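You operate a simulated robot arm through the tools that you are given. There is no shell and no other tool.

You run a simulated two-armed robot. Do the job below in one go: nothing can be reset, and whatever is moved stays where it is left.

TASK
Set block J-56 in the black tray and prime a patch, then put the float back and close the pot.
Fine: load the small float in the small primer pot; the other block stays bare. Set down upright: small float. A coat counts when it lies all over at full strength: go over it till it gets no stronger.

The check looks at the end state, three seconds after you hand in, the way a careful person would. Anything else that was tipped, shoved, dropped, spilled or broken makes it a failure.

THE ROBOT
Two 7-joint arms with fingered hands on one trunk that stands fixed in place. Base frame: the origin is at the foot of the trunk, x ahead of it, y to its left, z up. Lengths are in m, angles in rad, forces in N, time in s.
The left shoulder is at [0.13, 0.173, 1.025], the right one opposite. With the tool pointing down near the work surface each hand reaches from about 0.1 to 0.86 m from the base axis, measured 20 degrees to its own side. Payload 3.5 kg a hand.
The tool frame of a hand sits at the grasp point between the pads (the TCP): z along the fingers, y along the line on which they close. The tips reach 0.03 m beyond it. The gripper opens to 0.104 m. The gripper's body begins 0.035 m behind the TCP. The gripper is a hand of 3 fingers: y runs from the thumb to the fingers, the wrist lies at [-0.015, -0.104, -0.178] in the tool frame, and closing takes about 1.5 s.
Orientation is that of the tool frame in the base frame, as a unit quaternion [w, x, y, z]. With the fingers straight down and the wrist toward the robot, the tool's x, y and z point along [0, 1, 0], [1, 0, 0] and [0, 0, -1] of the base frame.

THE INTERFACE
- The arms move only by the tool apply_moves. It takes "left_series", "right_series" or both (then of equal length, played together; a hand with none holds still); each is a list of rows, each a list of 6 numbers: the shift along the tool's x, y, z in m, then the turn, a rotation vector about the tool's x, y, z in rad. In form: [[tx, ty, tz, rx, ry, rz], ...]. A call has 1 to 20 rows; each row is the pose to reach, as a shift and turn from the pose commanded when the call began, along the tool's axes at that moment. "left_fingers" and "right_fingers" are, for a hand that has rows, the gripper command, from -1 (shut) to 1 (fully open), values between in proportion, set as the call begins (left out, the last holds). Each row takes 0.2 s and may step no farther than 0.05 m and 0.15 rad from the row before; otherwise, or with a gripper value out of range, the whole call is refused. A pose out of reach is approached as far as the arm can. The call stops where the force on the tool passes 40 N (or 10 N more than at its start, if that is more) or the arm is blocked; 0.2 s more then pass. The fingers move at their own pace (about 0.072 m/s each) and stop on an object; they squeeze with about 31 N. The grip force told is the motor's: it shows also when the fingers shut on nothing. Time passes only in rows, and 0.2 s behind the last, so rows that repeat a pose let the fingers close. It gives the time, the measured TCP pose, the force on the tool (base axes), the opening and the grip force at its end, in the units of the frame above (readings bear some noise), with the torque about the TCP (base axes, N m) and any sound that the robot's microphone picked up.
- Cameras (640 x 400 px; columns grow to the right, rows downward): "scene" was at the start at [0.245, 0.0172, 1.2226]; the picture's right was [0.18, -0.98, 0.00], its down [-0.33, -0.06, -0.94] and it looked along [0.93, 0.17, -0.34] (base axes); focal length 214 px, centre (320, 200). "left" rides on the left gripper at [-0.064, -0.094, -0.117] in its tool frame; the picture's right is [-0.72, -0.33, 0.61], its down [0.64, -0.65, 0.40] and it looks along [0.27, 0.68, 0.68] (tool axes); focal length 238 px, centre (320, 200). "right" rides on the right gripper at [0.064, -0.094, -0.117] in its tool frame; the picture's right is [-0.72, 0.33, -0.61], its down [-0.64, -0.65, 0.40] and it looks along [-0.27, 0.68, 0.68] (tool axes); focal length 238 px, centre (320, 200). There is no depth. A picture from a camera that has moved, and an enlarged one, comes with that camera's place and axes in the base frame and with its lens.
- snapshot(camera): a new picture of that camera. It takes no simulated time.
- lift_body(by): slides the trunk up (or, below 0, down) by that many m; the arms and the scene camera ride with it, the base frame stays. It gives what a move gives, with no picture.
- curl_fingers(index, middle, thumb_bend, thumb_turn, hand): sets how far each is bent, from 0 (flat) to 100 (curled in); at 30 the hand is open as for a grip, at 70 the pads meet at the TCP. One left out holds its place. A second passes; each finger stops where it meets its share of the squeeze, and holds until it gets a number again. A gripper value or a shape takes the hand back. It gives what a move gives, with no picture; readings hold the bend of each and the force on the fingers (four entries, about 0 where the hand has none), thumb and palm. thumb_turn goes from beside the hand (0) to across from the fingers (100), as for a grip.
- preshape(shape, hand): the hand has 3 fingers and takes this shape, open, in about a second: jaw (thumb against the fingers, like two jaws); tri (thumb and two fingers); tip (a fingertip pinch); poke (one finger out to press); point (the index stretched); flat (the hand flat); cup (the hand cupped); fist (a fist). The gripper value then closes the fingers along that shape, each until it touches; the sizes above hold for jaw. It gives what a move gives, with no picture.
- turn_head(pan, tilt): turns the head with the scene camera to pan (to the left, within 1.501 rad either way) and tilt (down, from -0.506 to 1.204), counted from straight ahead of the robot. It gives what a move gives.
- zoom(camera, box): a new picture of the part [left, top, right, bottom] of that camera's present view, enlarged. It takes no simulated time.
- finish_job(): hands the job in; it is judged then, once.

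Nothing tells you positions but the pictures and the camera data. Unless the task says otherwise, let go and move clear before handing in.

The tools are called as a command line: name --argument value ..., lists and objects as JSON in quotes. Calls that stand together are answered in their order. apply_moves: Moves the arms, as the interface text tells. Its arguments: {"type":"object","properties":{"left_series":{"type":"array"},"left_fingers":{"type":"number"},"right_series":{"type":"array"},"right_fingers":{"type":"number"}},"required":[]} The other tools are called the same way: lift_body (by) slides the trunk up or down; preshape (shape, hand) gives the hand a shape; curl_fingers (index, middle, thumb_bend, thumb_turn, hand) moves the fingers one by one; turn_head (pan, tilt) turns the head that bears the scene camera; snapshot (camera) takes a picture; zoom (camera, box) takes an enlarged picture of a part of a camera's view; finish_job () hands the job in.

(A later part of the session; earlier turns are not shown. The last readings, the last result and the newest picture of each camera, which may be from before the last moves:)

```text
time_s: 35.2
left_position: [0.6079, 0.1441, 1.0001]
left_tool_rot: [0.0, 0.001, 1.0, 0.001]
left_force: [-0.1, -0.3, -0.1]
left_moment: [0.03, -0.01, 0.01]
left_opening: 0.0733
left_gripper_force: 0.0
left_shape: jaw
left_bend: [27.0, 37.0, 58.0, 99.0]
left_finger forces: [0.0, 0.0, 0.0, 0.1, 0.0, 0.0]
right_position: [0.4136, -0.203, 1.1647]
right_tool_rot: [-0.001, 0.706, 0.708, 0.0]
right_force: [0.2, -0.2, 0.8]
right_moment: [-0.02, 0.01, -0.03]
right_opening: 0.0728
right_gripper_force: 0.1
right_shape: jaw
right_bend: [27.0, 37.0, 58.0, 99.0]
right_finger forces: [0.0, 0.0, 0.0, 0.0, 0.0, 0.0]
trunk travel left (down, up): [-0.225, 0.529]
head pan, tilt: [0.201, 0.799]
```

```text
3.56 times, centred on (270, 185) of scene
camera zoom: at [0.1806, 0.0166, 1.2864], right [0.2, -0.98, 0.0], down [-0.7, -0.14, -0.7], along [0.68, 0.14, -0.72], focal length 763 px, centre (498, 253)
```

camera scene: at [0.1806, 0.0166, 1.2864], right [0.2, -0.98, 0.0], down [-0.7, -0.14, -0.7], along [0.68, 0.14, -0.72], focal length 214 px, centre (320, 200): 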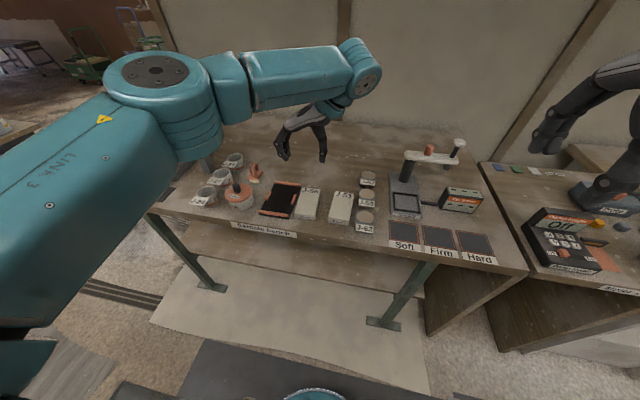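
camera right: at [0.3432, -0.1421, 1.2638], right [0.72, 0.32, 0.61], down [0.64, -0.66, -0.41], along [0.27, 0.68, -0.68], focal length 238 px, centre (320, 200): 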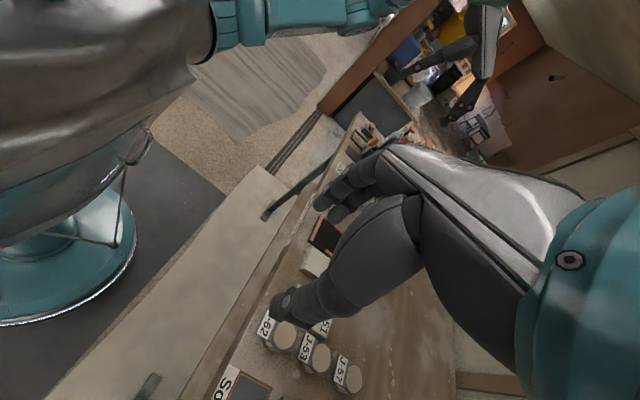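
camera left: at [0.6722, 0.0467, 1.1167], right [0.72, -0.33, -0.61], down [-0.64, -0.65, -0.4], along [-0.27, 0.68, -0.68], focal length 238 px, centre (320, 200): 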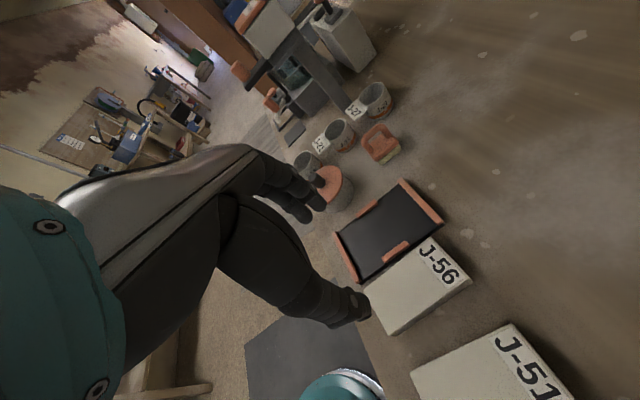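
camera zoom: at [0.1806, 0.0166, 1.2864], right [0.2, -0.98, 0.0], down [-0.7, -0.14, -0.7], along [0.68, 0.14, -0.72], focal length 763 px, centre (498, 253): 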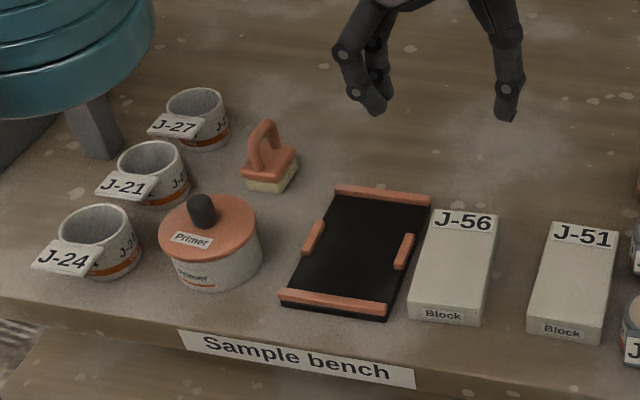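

The views agree: tray x≈0.547–0.683, y≈0.180–0.273; J-56 centre ≈[0.608, 0.137]. I'll touch the bare bench behind them with the fingertips to find its exact height.

apply_moves --left_series '[[-0.0324, 0.001, 0.02, 0, 0, 0], [-0.0648, 0.002, 0.04, 0, 0, 0], [-0.0972, 0.003, 0.06, 0, 0, 0], [-0.13, 0.004, 0.08, 0, 0, 0], [-0.162, 0.006, 0.1, 0, 0, 0], [-0.162, 0.006, 0.12, 0, 0, 0], [-0.162, 0.006, 0.14, 0, 0, 0], [-0.162, 0.006, 0.15, 0, 0, 0]]'

apply_moves --left_series '[[0, 0, 0.003, 0, 0, 0], [0, 0, 0.006, 0, 0, 0], [0, 0, 0.009, 0, 0, 0], [0, 0, 0.012, 0, 0, 0], [0, 0, 0.015, 0, 0, 0], [0, 0, 0.018, 0, 0, 0], [0, 0, 0.021, 0, 0, 0], [0, 0, 0.024, 0, 0, 0], [0, 0, 0.027, 0, 0, 0]]'

```text
time_s: 37.0
left_position: [0.6612, 0.1856, 0.8801]
left_tool_rot: [0.0, 0.001, 1.0, 0.0]
left_force: [-0.4, -0.3, 0.0]
left_moment: [0.0, 0.02, 0.02]
left_opening: 0.0731
left_gripper_force: 0.1
left_shape: jaw
left_bend: [27.0, 37.0, 58.0, 99.0]
left_finger forces: [0.0, 0.0, 0.0, 0.0, 0.0, 0.0]
left hand out of reach, approached as far as the arm can: row 2, 3, 4, 5, 6, 7, 8
right_position: [0.4123, -0.2028, 1.1641]
right_tool_rot: [0.0, 0.707, 0.707, 0.001]
right_force: [-0.6, 0.6, 0.4]
right_moment: [0.01, 0.01, 0.01]
right_opening: 0.073
right_gripper_force: 0.1
right_shape: jaw
right_bend: [27.0, 37.0, 58.0, 99.0]
right_finger forces: [0.1, 0.0, 0.0, 0.1, 0.0, 0.1]
trunk travel left (down, up): [-0.225, 0.529]
head pan, tilt: [0.201, 0.799]
```

```text
time_s: 39.0
left_position: [0.66, 0.1928, 0.8603]
left_tool_rot: [0.0, 0.0, 1.0, 0.0]
left_force: [0.8, 0.3, 0.2]
left_moment: [-0.03, 0.0, -0.01]
left_opening: 0.0731
left_gripper_force: 0.0
left_shape: jaw
left_bend: [27.0, 37.0, 58.0, 99.0]
left_finger forces: [0.0, 0.1, 0.1, 0.0, 0.1, 0.0]
left hand out of reach, approached as far as the arm can: row 3, 4, 5, 6, 7, 8, 9
right_position: [0.4118, -0.2031, 1.1652]
right_tool_rot: [0.0, 0.706, 0.708, 0.001]
right_force: [-0.9, -0.3, 1.3]
right_moment: [-0.04, 0.0, -0.03]
right_opening: 0.0727
right_gripper_force: 0.1
right_shape: jaw
right_bend: [27.0, 37.0, 58.0, 99.0]
right_finger forces: [0.1, 0.0, 0.0, 0.0, 0.0, 0.0]
trunk travel left (down, up): [-0.225, 0.529]
head pan, tilt: [0.201, 0.799]
```

The bench wasn't touched; the arm hit its length limit at x≈0.66 because the raised trunk moves the shoulder back. I'll lift the left hand clear and then lower the trunk, which brings the shoulder forward.

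apply_moves --left_series '[[0.01, 0, -0.04, 0, 0, 0], [0.025, 0, -0.08, 0, 0, 0], [0.04, 0, -0.12, 0, 0, 0], [0.055, 0, -0.16, 0, 0, 0], [0.07, 0, -0.2, 0, 0, 0], [0.085, 0, -0.24, 0, 0, 0], [0.1, 0, -0.28, 0, 0, 0], [0.115, 0, -0.32, 0, 0, 0], [0.13, 0, -0.36, 0, 0, 0]]'

```text
time_s: 41.0
left_position: [0.5256, 0.1913, 1.2201]
left_tool_rot: [0.0, 0.0, 1.0, 0.0]
left_force: [-0.4, 0.3, 0.4]
left_moment: [0.01, -0.03, 0.01]
left_opening: 0.0732
left_gripper_force: 0.1
left_shape: jaw
left_bend: [27.0, 37.0, 58.0, 99.0]
left_finger forces: [0.0, 0.0, 0.0, 0.0, 0.0, 0.0]
right_position: [0.4108, -0.2023, 1.1648]
right_tool_rot: [-0.001, 0.706, 0.708, 0.001]
right_force: [0.1, 0.2, 0.0]
right_moment: [0.01, -0.01, -0.02]
right_opening: 0.0729
right_gripper_force: 0.1
right_shape: jaw
right_bend: [27.0, 37.0, 58.0, 99.0]
right_finger forces: [0.1, 0.1, 0.1, 0.0, 0.0, 0.0]
trunk travel left (down, up): [-0.225, 0.529]
head pan, tilt: [0.201, 0.799]
```

lift_body --by -0.2

snapshot --camera "scene"

```text
time_s: 43.2
left_position: [0.5767, 0.1923, 0.9706]
left_tool_rot: [-0.06, 0.0, 0.998, 0.0]
left_force: [0.2, 0.2, -0.6]
left_moment: [-0.01, -0.02, 0.0]
left_opening: 0.0731
left_gripper_force: 0.2
left_shape: jaw
left_bend: [27.0, 37.0, 58.0, 99.0]
left_finger forces: [0.1, 0.0, 0.0, 0.1, 0.0, 0.0]
right_position: [0.4103, -0.2032, 0.9649]
right_tool_rot: [0.0, 0.706, 0.708, 0.001]
right_force: [-0.6, 0.0, 0.0]
right_moment: [-0.02, -0.07, -0.01]
right_opening: 0.0728
right_gripper_force: 0.1
right_shape: jaw
right_bend: [27.0, 37.0, 58.0, 99.0]
right_finger forces: [0.0, 0.0, 0.0, 0.0, 0.0, 0.1]
trunk travel left (down, up): [-0.025, 0.729]
head pan, tilt: [0.201, 0.799]
```

```text
taken
camera scene: at [0.2922, 0.0169, 1.0755], right [0.2, -0.98, 0.0], down [-0.7, -0.14, -0.7], along [0.68, 0.14, -0.72], focal length 214 px, centre (320, 200)
```

scene: 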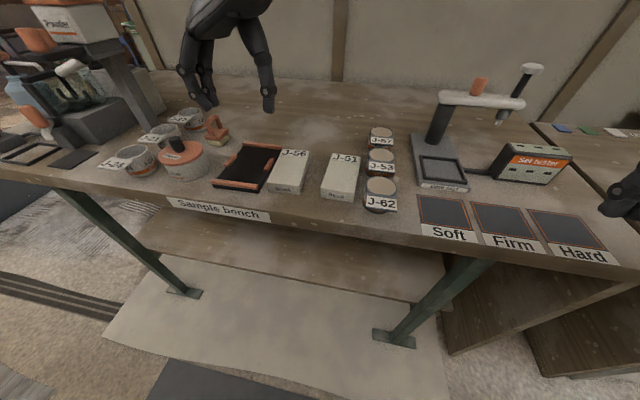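

The hand tilted slightly because the pose was too high relative to the shoulder. I'll set the trunk to −0.05 m from its start height and re-level the left hand lower down.

lift_body --by 0.05

apply_moves --left_series '[[0, 0, 0, 0, -0.06, 0], [0, 0, 0, 0, -0.12, 0], [0, 0, 0, 0, -0.12, 0]]'

```text
time_s: 44.1
left_position: [0.578, 0.192, 1.0184]
left_tool_rot: [-0.061, 0.0, 0.998, 0.0]
left_force: [0.7, -0.9, -0.8]
left_moment: [0.0, 0.02, 0.01]
left_opening: 0.0731
left_gripper_force: 0.0
left_shape: jaw
left_bend: [27.0, 37.0, 58.0, 99.0]
left_finger forces: [0.0, 0.1, 0.0, 0.0, 0.0, 0.0]
right_position: [0.414, -0.2021, 1.0144]
right_tool_rot: [-0.001, 0.707, 0.707, 0.001]
right_force: [0.1, -0.4, -0.1]
right_moment: [0.01, 0.01, -0.02]
right_opening: 0.0732
right_gripper_force: 0.1
right_shape: jaw
right_bend: [27.0, 37.0, 58.0, 99.0]
right_finger forces: [0.1, 0.0, 0.0, 0.1, 0.0, 0.0]
trunk travel left (down, up): [-0.075, 0.679]
head pan, tilt: [0.201, 0.799]
```

```text
time_s: 44.9
left_position: [0.5777, 0.1925, 1.0199]
left_tool_rot: [0.0, 0.0, 1.0, 0.0]
left_force: [-0.3, 0.0, 0.4]
left_moment: [0.02, 0.01, 0.03]
left_opening: 0.0729
left_gripper_force: 0.0
left_shape: jaw
left_bend: [27.0, 37.0, 58.0, 99.0]
left_finger forces: [0.1, 0.1, 0.0, 0.0, 0.0, 0.0]
right_position: [0.4125, -0.2023, 1.0145]
right_tool_rot: [0.0, 0.707, 0.708, 0.001]
right_force: [0.9, 0.3, -0.3]
right_moment: [-0.01, -0.01, 0.0]
right_opening: 0.0727
right_gripper_force: 0.0
right_shape: jaw
right_bend: [27.0, 37.0, 58.0, 99.0]
right_finger forces: [0.0, 0.0, 0.1, 0.0, 0.0, 0.0]
trunk travel left (down, up): [-0.075, 0.679]
head pan, tilt: [0.201, 0.799]
```

Level again at [0.578, 0.193, 1.02]. I'll move over the bare bench behind the tray and then descend for a touch.

apply_moves --left_series '[[-0.037, 0.002, 0.025, 0, 0, 0], [-0.074, 0.004, 0.05, 0, 0, 0], [-0.11, 0.006, 0.08, 0, 0, 0], [-0.147, 0.0075, 0.11, 0, 0, 0], [-0.147, 0.0075, 0.14, 0, 0, 0]]'

zoom --camera "scene" --box '[150, 80, 350, 220]'

```text
time_s: 46.1
left_position: [0.7261, 0.1995, 0.8774]
left_tool_rot: [-0.003, 0.001, 1.0, 0.001]
left_force: [-0.7, -0.8, 0.7]
left_moment: [0.0, 0.01, 0.01]
left_opening: 0.073
left_gripper_force: 0.0
left_shape: jaw
left_bend: [27.0, 37.0, 58.0, 99.0]
left_finger forces: [0.1, 0.0, 0.0, 0.0, 0.0, 0.0]
left hand out of reach, approached as far as the arm can: row 4
right_position: [0.4141, -0.2027, 1.0159]
right_tool_rot: [-0.002, 0.706, 0.708, 0.001]
right_force: [-0.7, -0.2, -0.1]
right_moment: [0.03, 0.03, 0.04]
right_opening: 0.0728
right_gripper_force: 0.1
right_shape: jaw
right_bend: [27.0, 37.0, 58.0, 99.0]
right_finger forces: [0.1, 0.0, 0.0, 0.0, 0.0, 0.1]
trunk travel left (down, up): [-0.075, 0.679]
head pan, tilt: [0.201, 0.799]
```

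```text
2.86 times, centred on (250, 150) of scene
camera zoom: at [0.2622, 0.0161, 1.1288], right [0.2, -0.98, 0.0], down [-0.7, -0.14, -0.7], along [0.68, 0.14, -0.72], focal length 613 px, centre (520, 343)
```

zoom: 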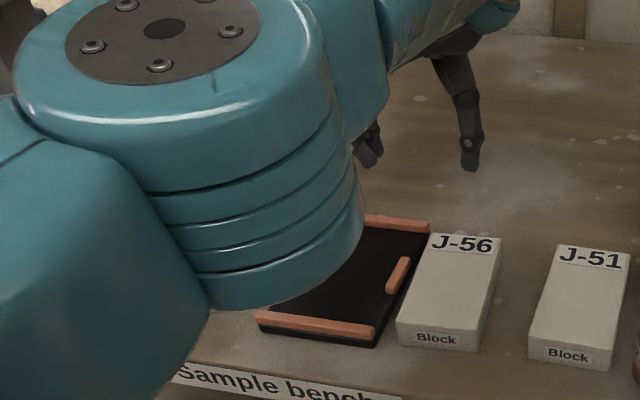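

Now over bare bench at [0.726, 0.2, 0.877]; descending in small steps until the fingertips touch.

apply_moves --left_series '[[0, 0, 0.01, 0, 0, 0], [0, 0, 0.02, 0, 0, 0], [0, 0, 0.026, 0, 0, 0], [0, 0, 0.029, 0, 0, 0], [0, 0, 0.032, 0, 0, 0], [0, 0, 0.035, 0, 0, 0], [0, 0, 0.038, 0, 0, 0], [0, 0, 0.041, 0, 0, 0], [0, 0, 0.044, 0, 0, 0], [0, 0, 0.047, 0, 0, 0], [0, 0, 0.05, 0, 0, 0], [0, 0, 0.053, 0, 0, 0], [0, 0, 0.056, 0, 0, 0]]'

```text
time_s: 48.9
left_position: [0.724, 0.198, 0.8299]
left_tool_rot: [0.003, 0.0, 1.0, 0.002]
left_force: [1.7, -1.2, 26.3]
left_moment: [0.49, -0.05, -0.08]
left_opening: 0.0721
left_gripper_force: 0.0
left_shape: jaw
left_bend: [27.0, 36.0, 58.0, 99.0]
left_finger forces: [9.8, 9.8, 0.0, 0.1, 7.4, 0.0]
right_position: [0.4103, -0.2041, 1.0168]
right_tool_rot: [0.0, 0.707, 0.708, 0.002]
right_force: [0.4, 0.3, -1.0]
right_moment: [0.0, -0.02, -0.02]
right_opening: 0.0731
right_gripper_force: 0.1
right_shape: jaw
right_bend: [27.0, 37.0, 58.0, 99.0]
right_finger forces: [0.0, 0.0, 0.0, 0.0, 0.0, 0.0]
trunk travel left (down, up): [-0.075, 0.679]
head pan, tilt: [0.201, 0.799]
```

Contact at TCP z≈0.830, so the bench top is at z≈0.80 and the tips reach 0.03 beyond the TCP. J-56 sits only ~1 cm from the tray, so I'll go above it, check finger alignment, nudge it slightly away from the tray, then grip.

apply_moves --left_series '[[0, 0, -0.03, 0, 0, 0], [0, 0, -0.06, 0, 0, 0], [0.029, -0.015, -0.075, 0, 0, -0.02], [0.058, -0.03, -0.075, 0, 0, -0.04], [0.087, -0.045, -0.075, 0, 0, -0.06], [0.115, -0.059, -0.075, 0, 0, -0.08], [0.115, -0.059, -0.055, 0, 0, -0.08]]' --left_fingers 0.35

snapshot --camera "scene"

snapshot --camera "left"

```text
time_s: 50.5
left_position: [0.6837, 0.117, 0.8915]
left_tool_rot: [0.0, -0.04, 0.999, 0.001]
left_force: [-0.2, 0.0, 0.8]
left_moment: [-0.01, 0.0, -0.01]
left_opening: 0.0701
left_gripper_force: 0.0
left_shape: jaw
left_bend: [28.0, 38.0, 60.0, 99.0]
left_finger forces: [0.0, 0.0, 0.1, 0.0, 0.0, 0.1]
left hand out of reach, approached as far as the arm can: row 3, 4, 5, 6, 7
right_position: [0.4129, -0.2031, 1.0147]
right_tool_rot: [0.0, 0.706, 0.708, 0.002]
right_force: [0.1, -0.2, -0.1]
right_moment: [-0.01, 0.01, 0.01]
right_opening: 0.073
right_gripper_force: 0.0
right_shape: jaw
right_bend: [27.0, 37.0, 58.0, 99.0]
right_finger forces: [0.1, 0.0, 0.0, 0.1, 0.0, 0.1]
trunk travel left (down, up): [-0.075, 0.679]
head pan, tilt: [0.201, 0.799]
```

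```text
taken
camera scene: at [0.2614, 0.0166, 1.1291], right [0.2, -0.98, 0.0], down [-0.7, -0.14, -0.7], along [0.68, 0.14, -0.72], focal length 214 px, centre (320, 200)
```

scene: 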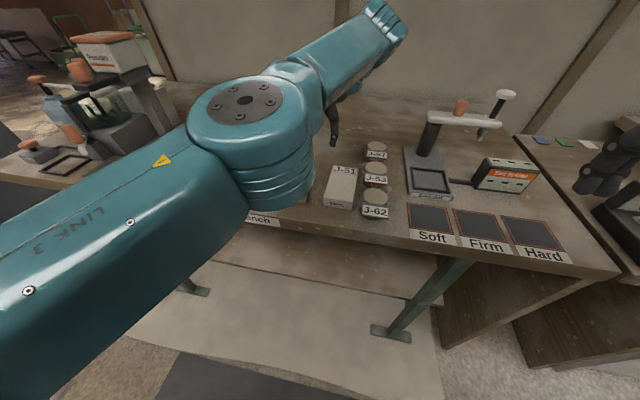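

```text
taken
camera left: at [0.7561, 0.0266, 1.0072], right [0.74, -0.27, -0.61], down [-0.59, -0.7, -0.4], along [-0.32, 0.66, -0.68], focal length 238 px, centre (320, 200)
```

left: 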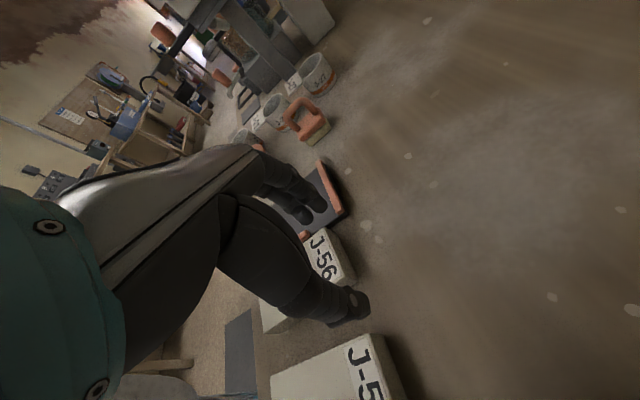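

The arm hit a wrist limit close in with the trunk low; a higher trunk worked there before. I'll back the hand off to a comfortable spot and raise the trunk for the block work.

apply_moves --left_series '[[0.0, 0.022, -0.03, 0, 0, 0], [0.0, 0.044, -0.06, 0, 0, 0], [0.02, 0.066, -0.09, 0, 0, 0], [0.04, 0.088, -0.11, 0, 0, 0], [0.057, 0.088, -0.11, 0, 0, 0]]'

lift_body --by 0.15

```text
time_s: 51.7
left_position: [0.6206, 0.2045, 1.0036]
left_tool_rot: [0.0, -0.04, 0.999, 0.0]
left_force: [0.0, 0.0, 0.0]
left_moment: [0.02, 0.0, 0.01]
left_opening: 0.0703
left_gripper_force: 0.2
left_shape: jaw
left_bend: [28.0, 38.0, 60.0, 99.0]
left_finger forces: [0.1, 0.0, 0.0, 0.0, 0.1, 0.0]
left hand out of reach, approached as far as the arm can: row 1, 2
right_position: [0.412, -0.2026, 1.0145]
right_tool_rot: [0.0, 0.707, 0.707, 0.002]
right_force: [-0.3, 0.1, 0.3]
right_moment: [0.02, 0.01, 0.02]
right_opening: 0.0731
right_gripper_force: 0.1
right_shape: jaw
right_bend: [27.0, 37.0, 58.0, 99.0]
right_finger forces: [0.0, 0.0, 0.0, 0.1, 0.0, 0.0]
trunk travel left (down, up): [-0.075, 0.679]
head pan, tilt: [0.201, 0.799]
```

```text
time_s: 53.5
left_position: [0.6219, 0.2027, 1.152]
left_tool_rot: [-0.001, -0.04, 0.999, 0.0]
left_force: [0.1, -0.5, -0.2]
left_moment: [0.02, -0.03, 0.0]
left_opening: 0.0703
left_gripper_force: 0.0
left_shape: jaw
left_bend: [28.0, 38.0, 60.0, 99.0]
left_finger forces: [0.0, 0.0, 0.0, 0.0, 0.1, 0.0]
right_position: [0.413, -0.2035, 1.1643]
right_tool_rot: [-0.001, 0.707, 0.707, 0.001]
right_force: [-0.2, 0.1, 0.2]
right_moment: [-0.04, -0.02, -0.01]
right_opening: 0.0729
right_gripper_force: 0.1
right_shape: jaw
right_bend: [27.0, 37.0, 58.0, 99.0]
right_finger forces: [0.0, 0.0, 0.0, 0.0, 0.0, 0.0]
trunk travel left (down, up): [-0.225, 0.529]
head pan, tilt: [0.201, 0.799]
```

apply_moves --left_series '[[0.003, -0.0105, 0.042, 0, 0, 0], [0.006, -0.021, 0.084, 0, 0, 0], [0.009, -0.0315, 0.126, 0, 0, 0], [0.012, -0.042, 0.168, 0, 0, 0], [0.015, -0.0525, 0.21, 0, 0, 0], [0.0181, -0.0627, 0.252, 0, 0, 0], [0.0181, -0.0627, 0.252, 0, 0, 0]]'

snapshot --camera "scene"

snapshot --camera "left"

```text
time_s: 55.1
left_position: [0.6075, 0.1387, 0.9023]
left_tool_rot: [-0.001, -0.04, 0.999, 0.0]
left_force: [0.0, 0.5, 0.0]
left_moment: [0.0, 0.0, -0.01]
left_opening: 0.0704
left_gripper_force: 0.1
left_shape: jaw
left_bend: [28.0, 38.0, 60.0, 99.0]
left_finger forces: [0.1, 0.1, 0.0, 0.0, 0.0, 0.1]
right_position: [0.4118, -0.2035, 1.1652]
right_tool_rot: [0.0, 0.707, 0.708, 0.001]
right_force: [1.6, -0.1, 0.1]
right_moment: [-0.01, -0.02, 0.0]
right_opening: 0.0727
right_gripper_force: 0.1
right_shape: jaw
right_bend: [27.0, 37.0, 58.0, 99.0]
right_finger forces: [0.1, 0.0, 0.1, 0.1, 0.0, 0.0]
trunk travel left (down, up): [-0.225, 0.529]
head pan, tilt: [0.201, 0.799]
```

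```text
taken
camera scene: at [0.1799, 0.0169, 1.2866], right [0.2, -0.98, 0.0], down [-0.7, -0.14, -0.7], along [0.68, 0.14, -0.72], focal length 214 px, centre (320, 200)
```

scene: 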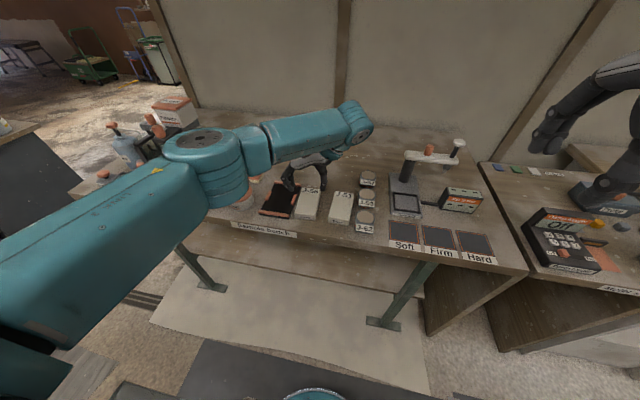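

```text
taken
camera left: at [0.6792, 0.0495, 1.0178], right [0.74, -0.27, -0.61], down [-0.59, -0.7, -0.4], along [-0.32, 0.66, -0.68], focal length 238 px, centre (320, 200)
```

left: 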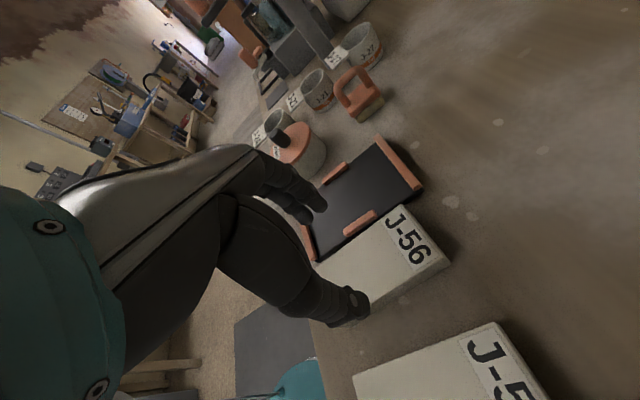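

Reached the spot above J-56. I'll zoom both views to check the fingers against the block's edges.

zoom --camera "scene" --box '[250, 140, 350, 230]'

zoom --camera "left" --box '[260, 130, 460, 340]'

```text
4.44 times, centred on (300, 185) of scene
camera zoom: at [0.1799, 0.0169, 1.2866], right [0.2, -0.98, 0.0], down [-0.7, -0.14, -0.7], along [0.68, 0.14, -0.72], focal length 953 px, centre (409, 267)
```

zoom: 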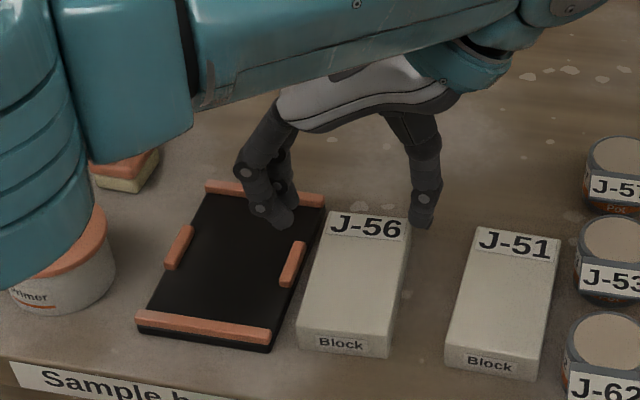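

```text
1.90 times, centred on (360, 235) of left
camera zoom: at [0.6792, 0.0495, 1.0178], right [0.74, -0.27, -0.61], down [-0.59, -0.7, -0.4], along [-0.32, 0.66, -0.68], focal length 454 px, centre (244, 133)
```

zoom: 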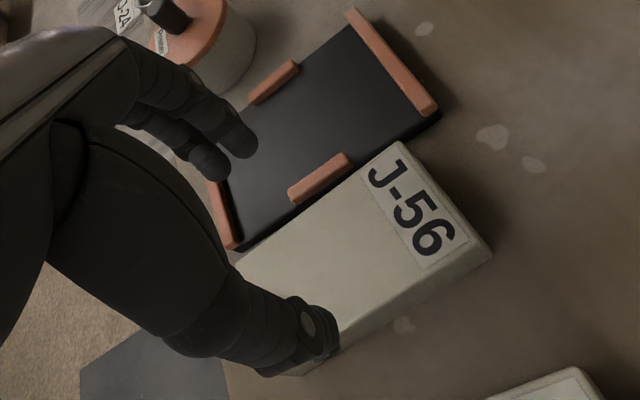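

The finger projections match my calibration within ~1 mm: block centre ≈[0.611, 0.1405], the fingers straddle it. I'll descend so the tips sit just above the tray's rim height, with a few mm overlap on the block.

apply_moves --left_series '[[-0.0035, 0, 0.015, 0, 0, 0], [-0.0035, 0, 0.03, 0, 0, 0], [-0.0035, 0, 0.042, 0, 0, 0], [-0.0035, 0, 0.047, 0, 0, 0], [-0.0035, 0, 0.05, 0, 0, 0], [-0.0035, 0, 0.052, 0, 0, 0], [-0.0035, 0, 0.052, 0, 0, 0]]'

zoom --camera "scene" --box '[250, 150, 350, 230]'

zoom --camera "left" --box '[260, 130, 460, 340]'

```text
time_s: 56.7
left_position: [0.6128, 0.1391, 0.8493]
left_tool_rot: [0.0, -0.04, 0.999, 0.0]
left_force: [-0.3, -0.3, 0.2]
left_moment: [0.04, -0.01, 0.0]
left_opening: 0.0704
left_gripper_force: 0.1
left_shape: jaw
left_bend: [28.0, 38.0, 60.0, 99.0]
left_finger forces: [0.1, 0.0, 0.0, 0.1, 0.1, 0.1]
right_position: [0.4121, -0.2028, 1.1643]
right_tool_rot: [0.0, 0.707, 0.707, 0.0]
right_force: [-0.1, -0.5, 0.0]
right_moment: [-0.02, 0.0, 0.0]
right_opening: 0.073
right_gripper_force: 0.0
right_shape: jaw
right_bend: [27.0, 37.0, 58.0, 99.0]
right_finger forces: [0.1, 0.0, 0.0, 0.1, 0.0, 0.1]
trunk travel left (down, up): [-0.225, 0.529]
head pan, tilt: [0.201, 0.799]
```

```text
5.00 times, centred on (300, 190) of scene
camera zoom: at [0.18, 0.0169, 1.2865], right [0.2, -0.98, 0.0], down [-0.7, -0.14, -0.7], along [0.68, 0.14, -0.72], focal length 1072 px, centre (420, 250)
```

zoom: 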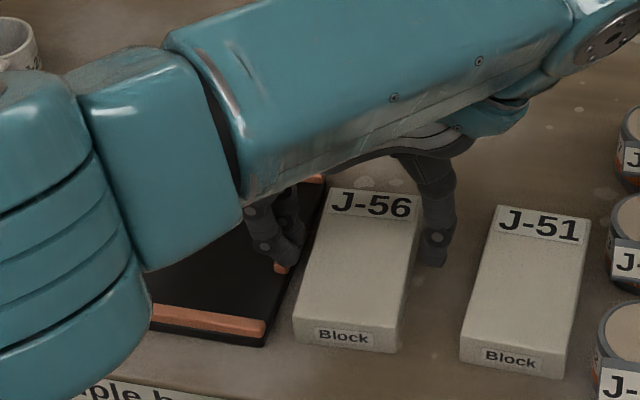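

```text
1.90 times, centred on (360, 235) of left
camera zoom: at [0.6829, 0.0493, 0.966], right [0.74, -0.27, -0.61], down [-0.59, -0.7, -0.4], along [-0.32, 0.66, -0.68], focal length 454 px, centre (244, 133)
```

zoom: 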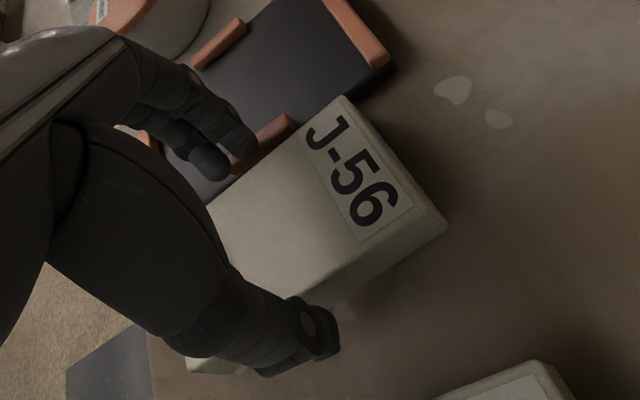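

The fingers straddle the block cleanly with no contact. Now I'll push it about 9 mm away from the tray with the finger side.

apply_moves --left_series '[[0, -0.003, 0, 0, 0, 0], [0, -0.006, 0, 0, 0, 0], [0, -0.009, 0, 0, 0, 0], [0, -0.011, 0, 0, 0, 0], [0, -0.013, 0, 0, 0, 0], [0, -0.013, 0, 0, 0, 0]]'

zoom --camera "scene" --box '[250, 150, 350, 230]'

zoom --camera "left" --box '[260, 130, 460, 340]'

```text
time_s: 58.1
left_position: [0.6122, 0.1255, 0.8479]
left_tool_rot: [0.0, -0.04, 0.999, 0.0]
left_force: [0.1, 0.5, 0.4]
left_moment: [0.01, -0.01, 0.0]
left_opening: 0.0706
left_gripper_force: 0.1
left_shape: jaw
left_bend: [27.0, 38.0, 60.0, 99.0]
left_finger forces: [0.2, 0.4, 0.0, 0.0, 0.0, 0.1]
right_position: [0.4127, -0.2026, 1.1646]
right_tool_rot: [0.0, 0.706, 0.708, 0.001]
right_force: [0.0, -0.5, -0.6]
right_moment: [0.0, 0.02, -0.03]
right_opening: 0.0731
right_gripper_force: 0.1
right_shape: jaw
right_bend: [27.0, 37.0, 58.0, 99.0]
right_finger forces: [0.0, 0.1, 0.0, 0.0, 0.0, 0.0]
trunk travel left (down, up): [-0.225, 0.529]
head pan, tilt: [0.201, 0.799]
```

```text
5.00 times, centred on (300, 190) of scene
camera zoom: at [0.18, 0.017, 1.2865], right [0.2, -0.98, 0.0], down [-0.7, -0.14, -0.7], along [0.68, 0.14, -0.72], focal length 1072 px, centre (420, 250)
```

zoom: 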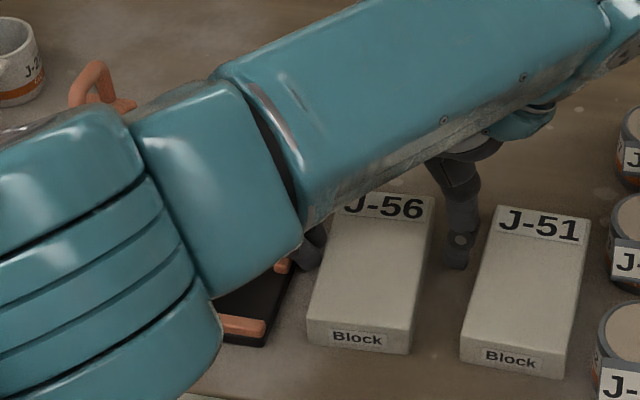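

```text
1.90 times, centred on (360, 235) of left
camera zoom: at [0.6839, 0.0359, 0.9653], right [0.74, -0.27, -0.61], down [-0.59, -0.7, -0.4], along [-0.32, 0.66, -0.68], focal length 454 px, centre (244, 133)
```

zoom: 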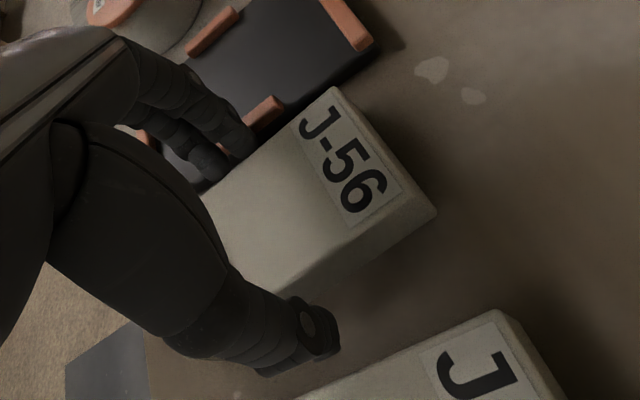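

The block moved about 8 mm with negligible force, and the tray stayed put. I'll recentre slightly, descend to a deeper grip and close.

apply_moves --left_series '[[0, 0.002, 0, 0, 0, 0], [0, 0.004, 0, 0, 0, 0], [0, 0.004, 0.003, 0, 0, 0], [0, 0.004, 0.0055, 0, 0, 0], [0, 0.004, 0.0055, 0, 0, 0]]'

apply_moves --left_series '[[0, 0, 0, 0, 0, 0], [0, 0, 0, 0, 0, 0], [0, 0, 0, 0, 0, 0], [0, 0, 0, 0, 0, 0], [0, 0, 0, 0, 0, 0], [0, 0, 0, 0, 0, 0], [0, 0, 0, 0, 0, 0], [0, 0, 0, 0, 0, 0]]' --left_fingers -1

zoom --camera "left" --box '[260, 130, 460, 340]'

zoom --camera "scene" --box '[250, 150, 350, 230]'

```text
time_s: 59.3
left_position: [0.6121, 0.1314, 0.8443]
left_tool_rot: [0.0, -0.041, 0.999, 0.0]
left_force: [-0.4, -0.1, -0.2]
left_moment: [-0.01, 0.02, 0.03]
left_opening: 0.0702
left_gripper_force: 0.0
left_shape: jaw
left_bend: [27.0, 38.0, 60.0, 99.0]
left_finger forces: [0.0, 0.0, 0.1, 0.1, 0.1, 0.0]
right_position: [0.4109, -0.2013, 1.1648]
right_tool_rot: [0.0, 0.706, 0.708, 0.001]
right_force: [0.2, -0.5, 0.2]
right_moment: [-0.03, -0.02, 0.0]
right_opening: 0.073
right_gripper_force: 0.0
right_shape: jaw
right_bend: [27.0, 37.0, 58.0, 99.0]
right_finger forces: [0.1, 0.1, 0.1, 0.0, 0.1, 0.0]
trunk travel left (down, up): [-0.225, 0.529]
head pan, tilt: [0.201, 0.799]
```

```text
time_s: 61.1
left_position: [0.6114, 0.1304, 0.8448]
left_tool_rot: [0.001, -0.04, 0.999, 0.0]
left_force: [-0.7, 0.8, 0.1]
left_moment: [0.0, 0.0, -0.02]
left_opening: 0.0535
left_gripper_force: 31.2
left_shape: jaw
left_bend: [74.0, 44.0, 68.0, 100.0]
left_finger forces: [18.2, 9.9, 0.0, 0.1, 28.1, 0.1]
right_position: [0.4108, -0.2031, 1.1648]
right_tool_rot: [0.0, 0.707, 0.707, 0.001]
right_force: [0.1, 0.8, 0.4]
right_moment: [0.0, 0.03, -0.01]
right_opening: 0.0728
right_gripper_force: 0.0
right_shape: jaw
right_bend: [27.0, 37.0, 58.0, 99.0]
right_finger forces: [0.1, 0.1, 0.0, 0.0, 0.0, 0.0]
trunk travel left (down, up): [-0.225, 0.529]
head pan, tilt: [0.201, 0.799]
```

```text
1.90 times, centred on (360, 235) of left
camera zoom: at [0.684, 0.0409, 0.9607], right [0.74, -0.27, -0.61], down [-0.59, -0.7, -0.4], along [-0.32, 0.66, -0.68], focal length 454 px, centre (244, 133)
```

zoom: 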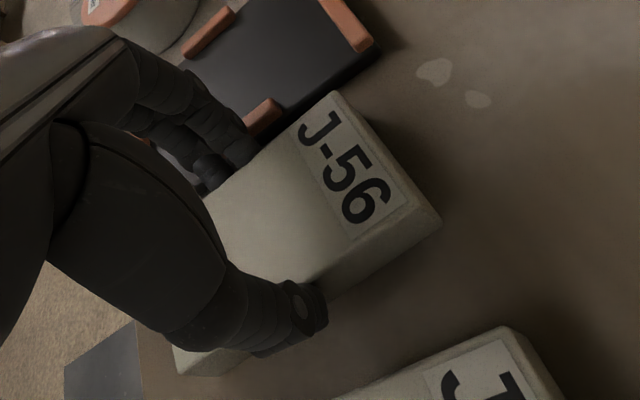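

```text
5.00 times, centred on (300, 190) of scene
camera zoom: at [0.1802, 0.0169, 1.2865], right [0.2, -0.98, 0.0], down [-0.7, -0.14, -0.7], along [0.68, 0.14, -0.72], focal length 1072 px, centre (420, 250)
```

zoom: 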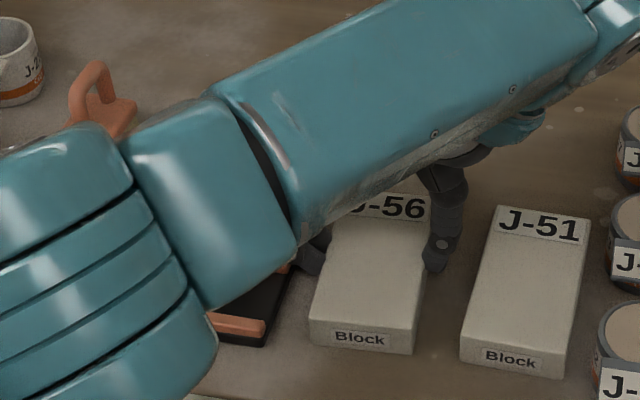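

The grip holds at 31 N. I'll lift slightly and check that the block comes up level.

apply_moves --left_series '[[0, 0, -0.005, 0, 0, 0], [0, 0, -0.012, 0, 0, 0], [0, 0, -0.02, 0, 0, 0], [0, 0, -0.03, 0, 0, 0], [0, 0, -0.03, 0, 0, 0]]'

zoom --camera "scene" --box '[250, 150, 350, 230]'

zoom --camera "left" --box '[260, 130, 460, 340]'

```text
time_s: 62.3
left_position: [0.6132, 0.1303, 0.8755]
left_tool_rot: [0.0, -0.04, 0.999, 0.0]
left_force: [0.9, 0.0, -1.0]
left_moment: [0.01, -0.06, -0.02]
left_opening: 0.0538
left_gripper_force: 31.2
left_shape: jaw
left_bend: [74.0, 44.0, 69.0, 100.0]
left_finger forces: [18.2, 9.9, 0.0, 0.0, 28.1, 0.0]
right_position: [0.4122, -0.203, 1.1648]
right_tool_rot: [0.0, 0.707, 0.708, 0.001]
right_force: [0.5, 0.2, 0.5]
right_moment: [-0.01, 0.01, 0.01]
right_opening: 0.0731
right_gripper_force: 0.1
right_shape: jaw
right_bend: [27.0, 37.0, 58.0, 99.0]
right_finger forces: [0.0, 0.0, 0.0, 0.0, 0.0, 0.0]
trunk travel left (down, up): [-0.225, 0.529]
head pan, tilt: [0.201, 0.799]
```

```text
5.00 times, centred on (300, 190) of scene
camera zoom: at [0.1803, 0.0169, 1.2864], right [0.2, -0.98, 0.0], down [-0.7, -0.14, -0.7], along [0.68, 0.14, -0.72], focal length 1072 px, centre (420, 250)
```

zoom: 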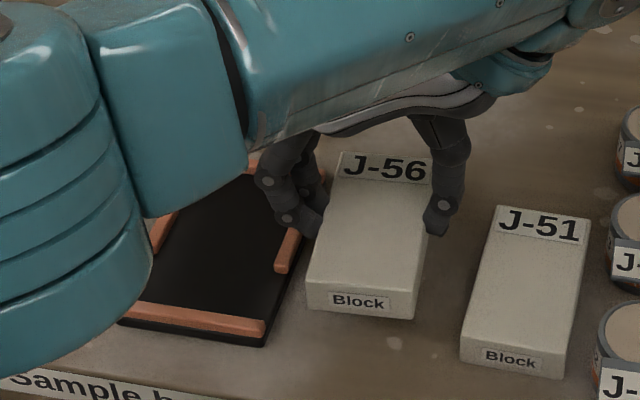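

```text
1.90 times, centred on (360, 235) of left
camera zoom: at [0.684, 0.0405, 0.9918], right [0.74, -0.27, -0.61], down [-0.59, -0.7, -0.4], along [-0.32, 0.66, -0.68], focal length 454 px, centre (244, 133)
```

zoom: 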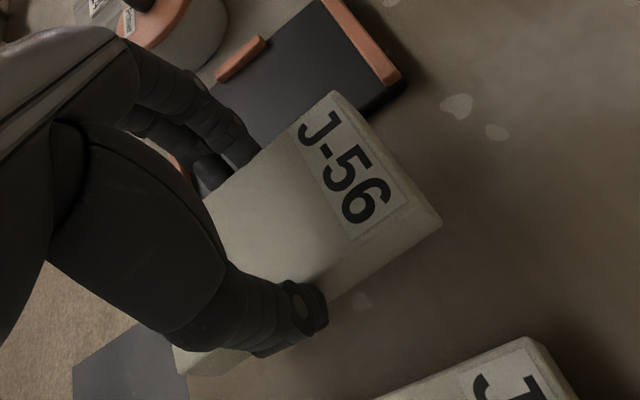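

The block is held level and centred at the TCP. Now I'll raise it a bit more, carry it over the tray centre (≈[0.616, 0.227]) while squaring its yaw, and look before lowering.

apply_moves --left_series '[[0, 0, -0.02, 0, 0, 0], [-0.0036, 0.0315, -0.02, 0, 0, 0.02], [-0.0072, 0.063, -0.02, 0, 0, 0.04], [-0.0109, 0.0946, -0.02, 0, 0, 0.065], [-0.0109, 0.0946, -0.005, 0, 0, 0.065], [-0.0109, 0.0946, -0.002, 0, 0, 0.065], [-0.0109, 0.0946, -0.002, 0, 0, 0.065]]'

snapshot --camera "scene"

zoom --camera "left" --box '[240, 110, 460, 340]'

```text
time_s: 63.9
left_position: [0.6146, 0.2257, 0.8761]
left_tool_rot: [0.0, -0.007, 1.0, 0.0]
left_force: [-0.1, 0.9, -0.6]
left_moment: [0.0, 0.0, 0.02]
left_opening: 0.0539
left_gripper_force: 31.0
left_shape: jaw
left_bend: [74.0, 44.0, 68.0, 100.0]
left_finger forces: [18.2, 10.0, 0.1, 0.0, 28.4, 0.0]
right_position: [0.4122, -0.2021, 1.1654]
right_tool_rot: [0.0, 0.707, 0.708, 0.001]
right_force: [0.9, -0.3, 0.3]
right_moment: [0.0, 0.02, -0.04]
right_opening: 0.0728
right_gripper_force: 0.1
right_shape: jaw
right_bend: [27.0, 37.0, 58.0, 99.0]
right_finger forces: [0.1, 0.1, 0.1, 0.1, 0.0, 0.1]
trunk travel left (down, up): [-0.225, 0.529]
head pan, tilt: [0.201, 0.799]
```

```text
taken
camera scene: at [0.1802, 0.017, 1.2865], right [0.2, -0.98, 0.0], down [-0.7, -0.14, -0.7], along [0.68, 0.14, -0.72], focal length 214 px, centre (320, 200)
```

scene: 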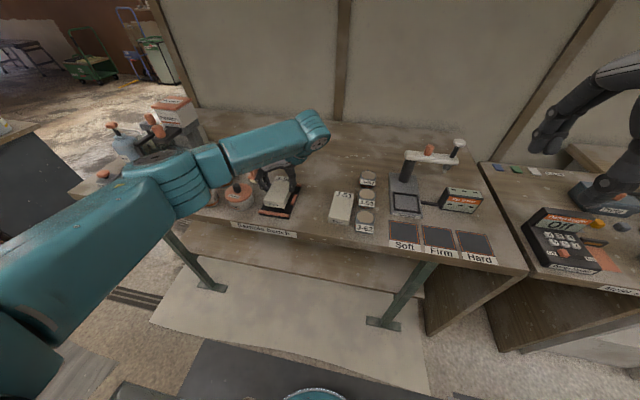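

```text
1.74 times, centred on (350, 225) of left
camera zoom: at [0.6792, 0.1309, 0.9925], right [0.72, -0.32, -0.61], down [-0.63, -0.66, -0.4], along [-0.28, 0.68, -0.68], focal length 414 px, centre (268, 156)
```

zoom: 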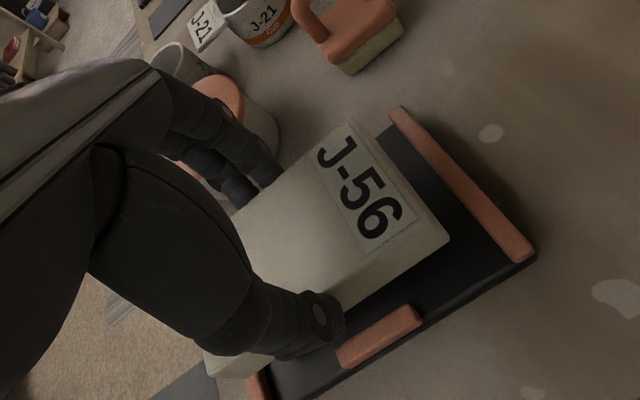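

zoom --camera "scene" --box '[240, 150, 320, 220]'

```text
5.71 times, centred on (280, 185) of scene
camera zoom: at [0.1802, 0.017, 1.2865], right [0.2, -0.98, 0.0], down [-0.7, -0.14, -0.7], along [0.68, 0.14, -0.72], focal length 1226 px, centre (549, 286)
```

zoom: 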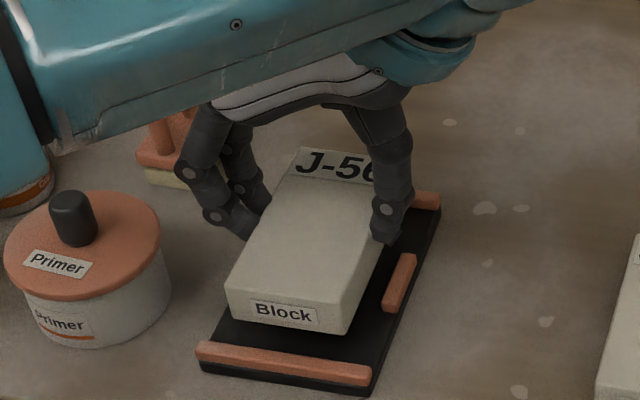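

The block hangs over the tray. I'll zoom tighter on its front face and the tray's near rim to check the yaw.

zoom --camera "scene" --box '[262, 178, 302, 218]'

zoom --camera "left" --box '[300, 160, 440, 300]'

```text
10.00 times, centred on (282, 198) of scene
camera zoom: at [0.1802, 0.017, 1.2865], right [0.2, -0.98, 0.0], down [-0.7, -0.14, -0.7], along [0.68, 0.14, -0.72], focal length 2145 px, centre (700, 220)
```

zoom: 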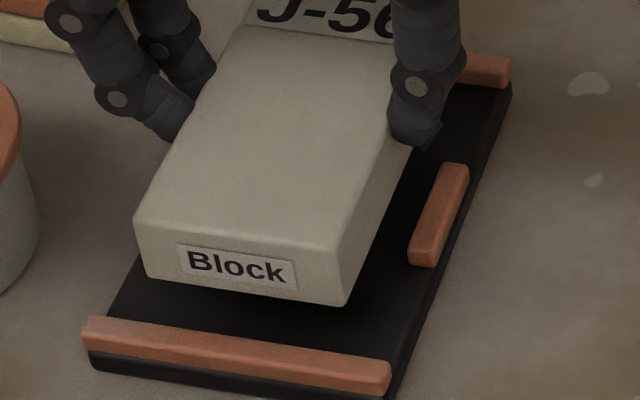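

```text
2.86 times, centred on (370, 230) of left
camera zoom: at [0.6792, 0.1309, 0.9925], right [0.72, -0.32, -0.61], down [-0.63, -0.66, -0.4], along [-0.28, 0.68, -0.68], focal length 681 px, centre (177, 114)
```

zoom: 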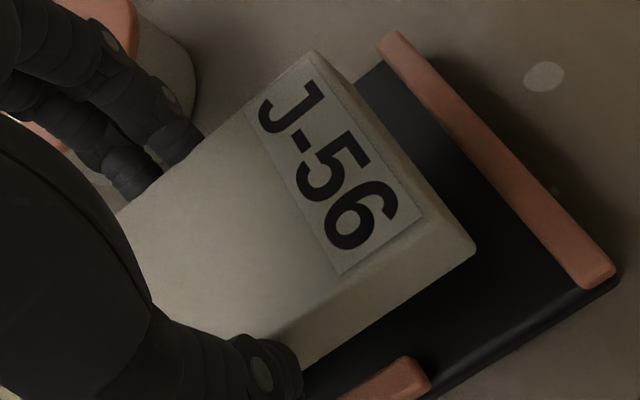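

Block and tray are both within ~0.01 rad of each other; the block needs ~4 mm more in +x. I'll shift and lower it toward the tray floor.

apply_moves --left_series '[[-0.002, 0.0007, 0, 0, 0, 0], [-0.004, 0.0007, 0.004, 0, 0, 0], [-0.004, 0.0007, 0.009, 0, 0, 0], [-0.004, 0.0007, 0.014, 0, 0, 0], [-0.004, 0.0007, 0.018, 0, 0, 0], [-0.004, 0.0007, 0.02, 0, 0, 0], [-0.004, 0.0007, 0.02, 0, 0, 0]]'

zoom --camera "scene" --box '[255, 170, 311, 218]'

zoom --camera "left" --box '[300, 160, 440, 300]'

```text
time_s: 65.5
left_position: [0.618, 0.2256, 0.8556]
left_tool_rot: [-0.001, -0.008, 1.0, 0.0]
left_force: [0.2, 0.7, -1.0]
left_moment: [-0.02, 0.01, 0.01]
left_opening: 0.0535
left_gripper_force: 31.5
left_shape: jaw
left_bend: [74.0, 44.0, 69.0, 100.0]
left_finger forces: [18.3, 10.0, 0.0, 0.1, 28.2, 0.0]
right_position: [0.4117, -0.2016, 1.1646]
right_tool_rot: [0.0, 0.707, 0.707, 0.001]
right_force: [-0.4, -0.3, -0.5]
right_moment: [-0.01, 0.01, -0.03]
right_opening: 0.0726
right_gripper_force: 0.1
right_shape: jaw
right_bend: [27.0, 37.0, 58.0, 99.0]
right_finger forces: [0.0, 0.0, 0.0, 0.0, 0.1, 0.0]
trunk travel left (down, up): [-0.225, 0.529]
head pan, tilt: [0.201, 0.799]
```

```text
8.33 times, centred on (283, 194) of scene
camera zoom: at [0.1802, 0.0169, 1.2865], right [0.2, -0.98, 0.0], down [-0.7, -0.14, -0.7], along [0.68, 0.14, -0.72], focal length 1787 px, centre (628, 250)
```

zoom: 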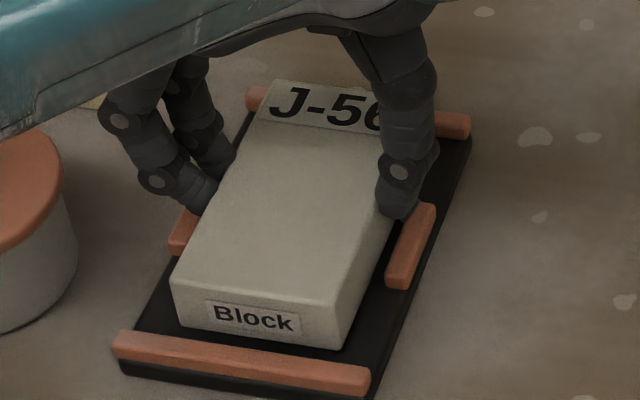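

```text
2.86 times, centred on (370, 230) of left
camera zoom: at [0.6838, 0.1317, 0.9727], right [0.72, -0.32, -0.61], down [-0.63, -0.66, -0.4], along [-0.28, 0.68, -0.68], focal length 681 px, centre (177, 114)
```

zoom: 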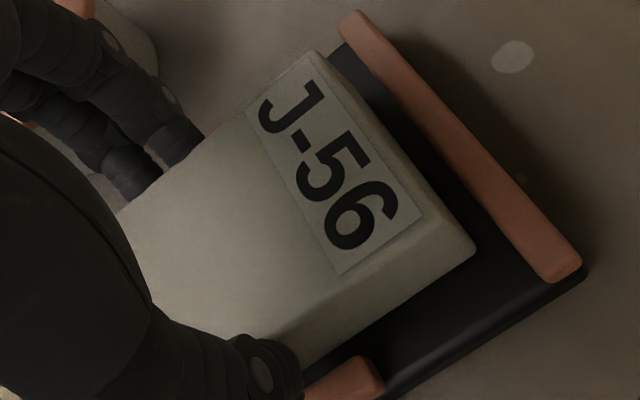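

Inside the rims with clearance all round. I'll lower in small steps until it rests on the floor.

apply_moves --left_series '[[0, 0, 0.0015, 0, 0, 0], [0, 0, 0.003, 0, 0, 0], [0, 0, 0.003, 0, 0, 0]]'

```text
time_s: 66.3
left_position: [0.6193, 0.2254, 0.8539]
left_tool_rot: [-0.001, -0.008, 1.0, 0.0]
left_force: [-0.6, 0.5, 2.6]
left_moment: [0.01, 0.03, -0.02]
left_opening: 0.0535
left_gripper_force: 30.8
left_shape: jaw
left_bend: [74.0, 44.0, 69.0, 100.0]
left_finger forces: [18.6, 10.3, 0.1, 0.1, 28.4, 0.1]
right_position: [0.4107, -0.2021, 1.1648]
right_tool_rot: [-0.001, 0.706, 0.708, 0.001]
right_force: [-0.2, -0.8, -0.4]
right_moment: [0.03, 0.01, -0.01]
right_opening: 0.0728
right_gripper_force: 0.2
right_shape: jaw
right_bend: [27.0, 37.0, 58.0, 99.0]
right_finger forces: [0.0, 0.0, 0.1, 0.0, 0.0, 0.1]
trunk travel left (down, up): [-0.225, 0.529]
head pan, tilt: [0.201, 0.799]
```

Contact at ~3 N; the block rests on the tray floor. Opening the fingers moderately and then rising.

apply_moves --left_series '[[0, 0, 0, 0, 0, 0], [0, 0, 0, 0, 0, 0], [0, 0, 0, 0, 0, 0], [0, 0, 0, 0, 0, 0], [0, 0, 0, 0, 0, 0]]' --left_fingers 0.5

zoom --camera "scene" --box '[255, 170, 311, 218]'

```text
time_s: 67.5
left_position: [0.6187, 0.2264, 0.853]
left_tool_rot: [-0.001, -0.008, 1.0, 0.001]
left_force: [-0.2, -0.7, -0.9]
left_moment: [-0.02, 0.03, 0.0]
left_opening: 0.0776
left_gripper_force: 0.2
left_shape: jaw
left_bend: [27.0, 36.0, 54.0, 99.0]
left_finger forces: [0.0, 0.0, 0.1, 0.1, 0.0, 0.0]
right_position: [0.4123, -0.2031, 1.1646]
right_tool_rot: [0.0, 0.707, 0.707, 0.001]
right_force: [-0.6, -0.3, -0.7]
right_moment: [-0.01, 0.03, 0.02]
right_opening: 0.0731
right_gripper_force: 0.0
right_shape: jaw
right_bend: [27.0, 37.0, 58.0, 99.0]
right_finger forces: [0.1, 0.0, 0.0, 0.0, 0.0, 0.0]
trunk travel left (down, up): [-0.225, 0.529]
head pan, tilt: [0.201, 0.799]
```

```text
8.33 times, centred on (283, 194) of scene
camera zoom: at [0.1801, 0.0169, 1.2865], right [0.2, -0.98, 0.0], down [-0.7, -0.14, -0.7], along [0.68, 0.14, -0.72], focal length 1787 px, centre (628, 250)
```

zoom: 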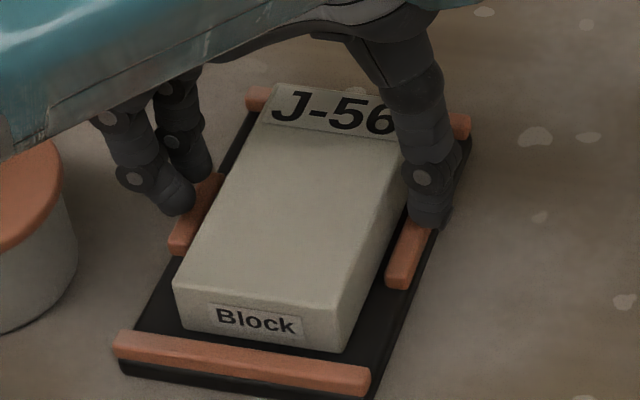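

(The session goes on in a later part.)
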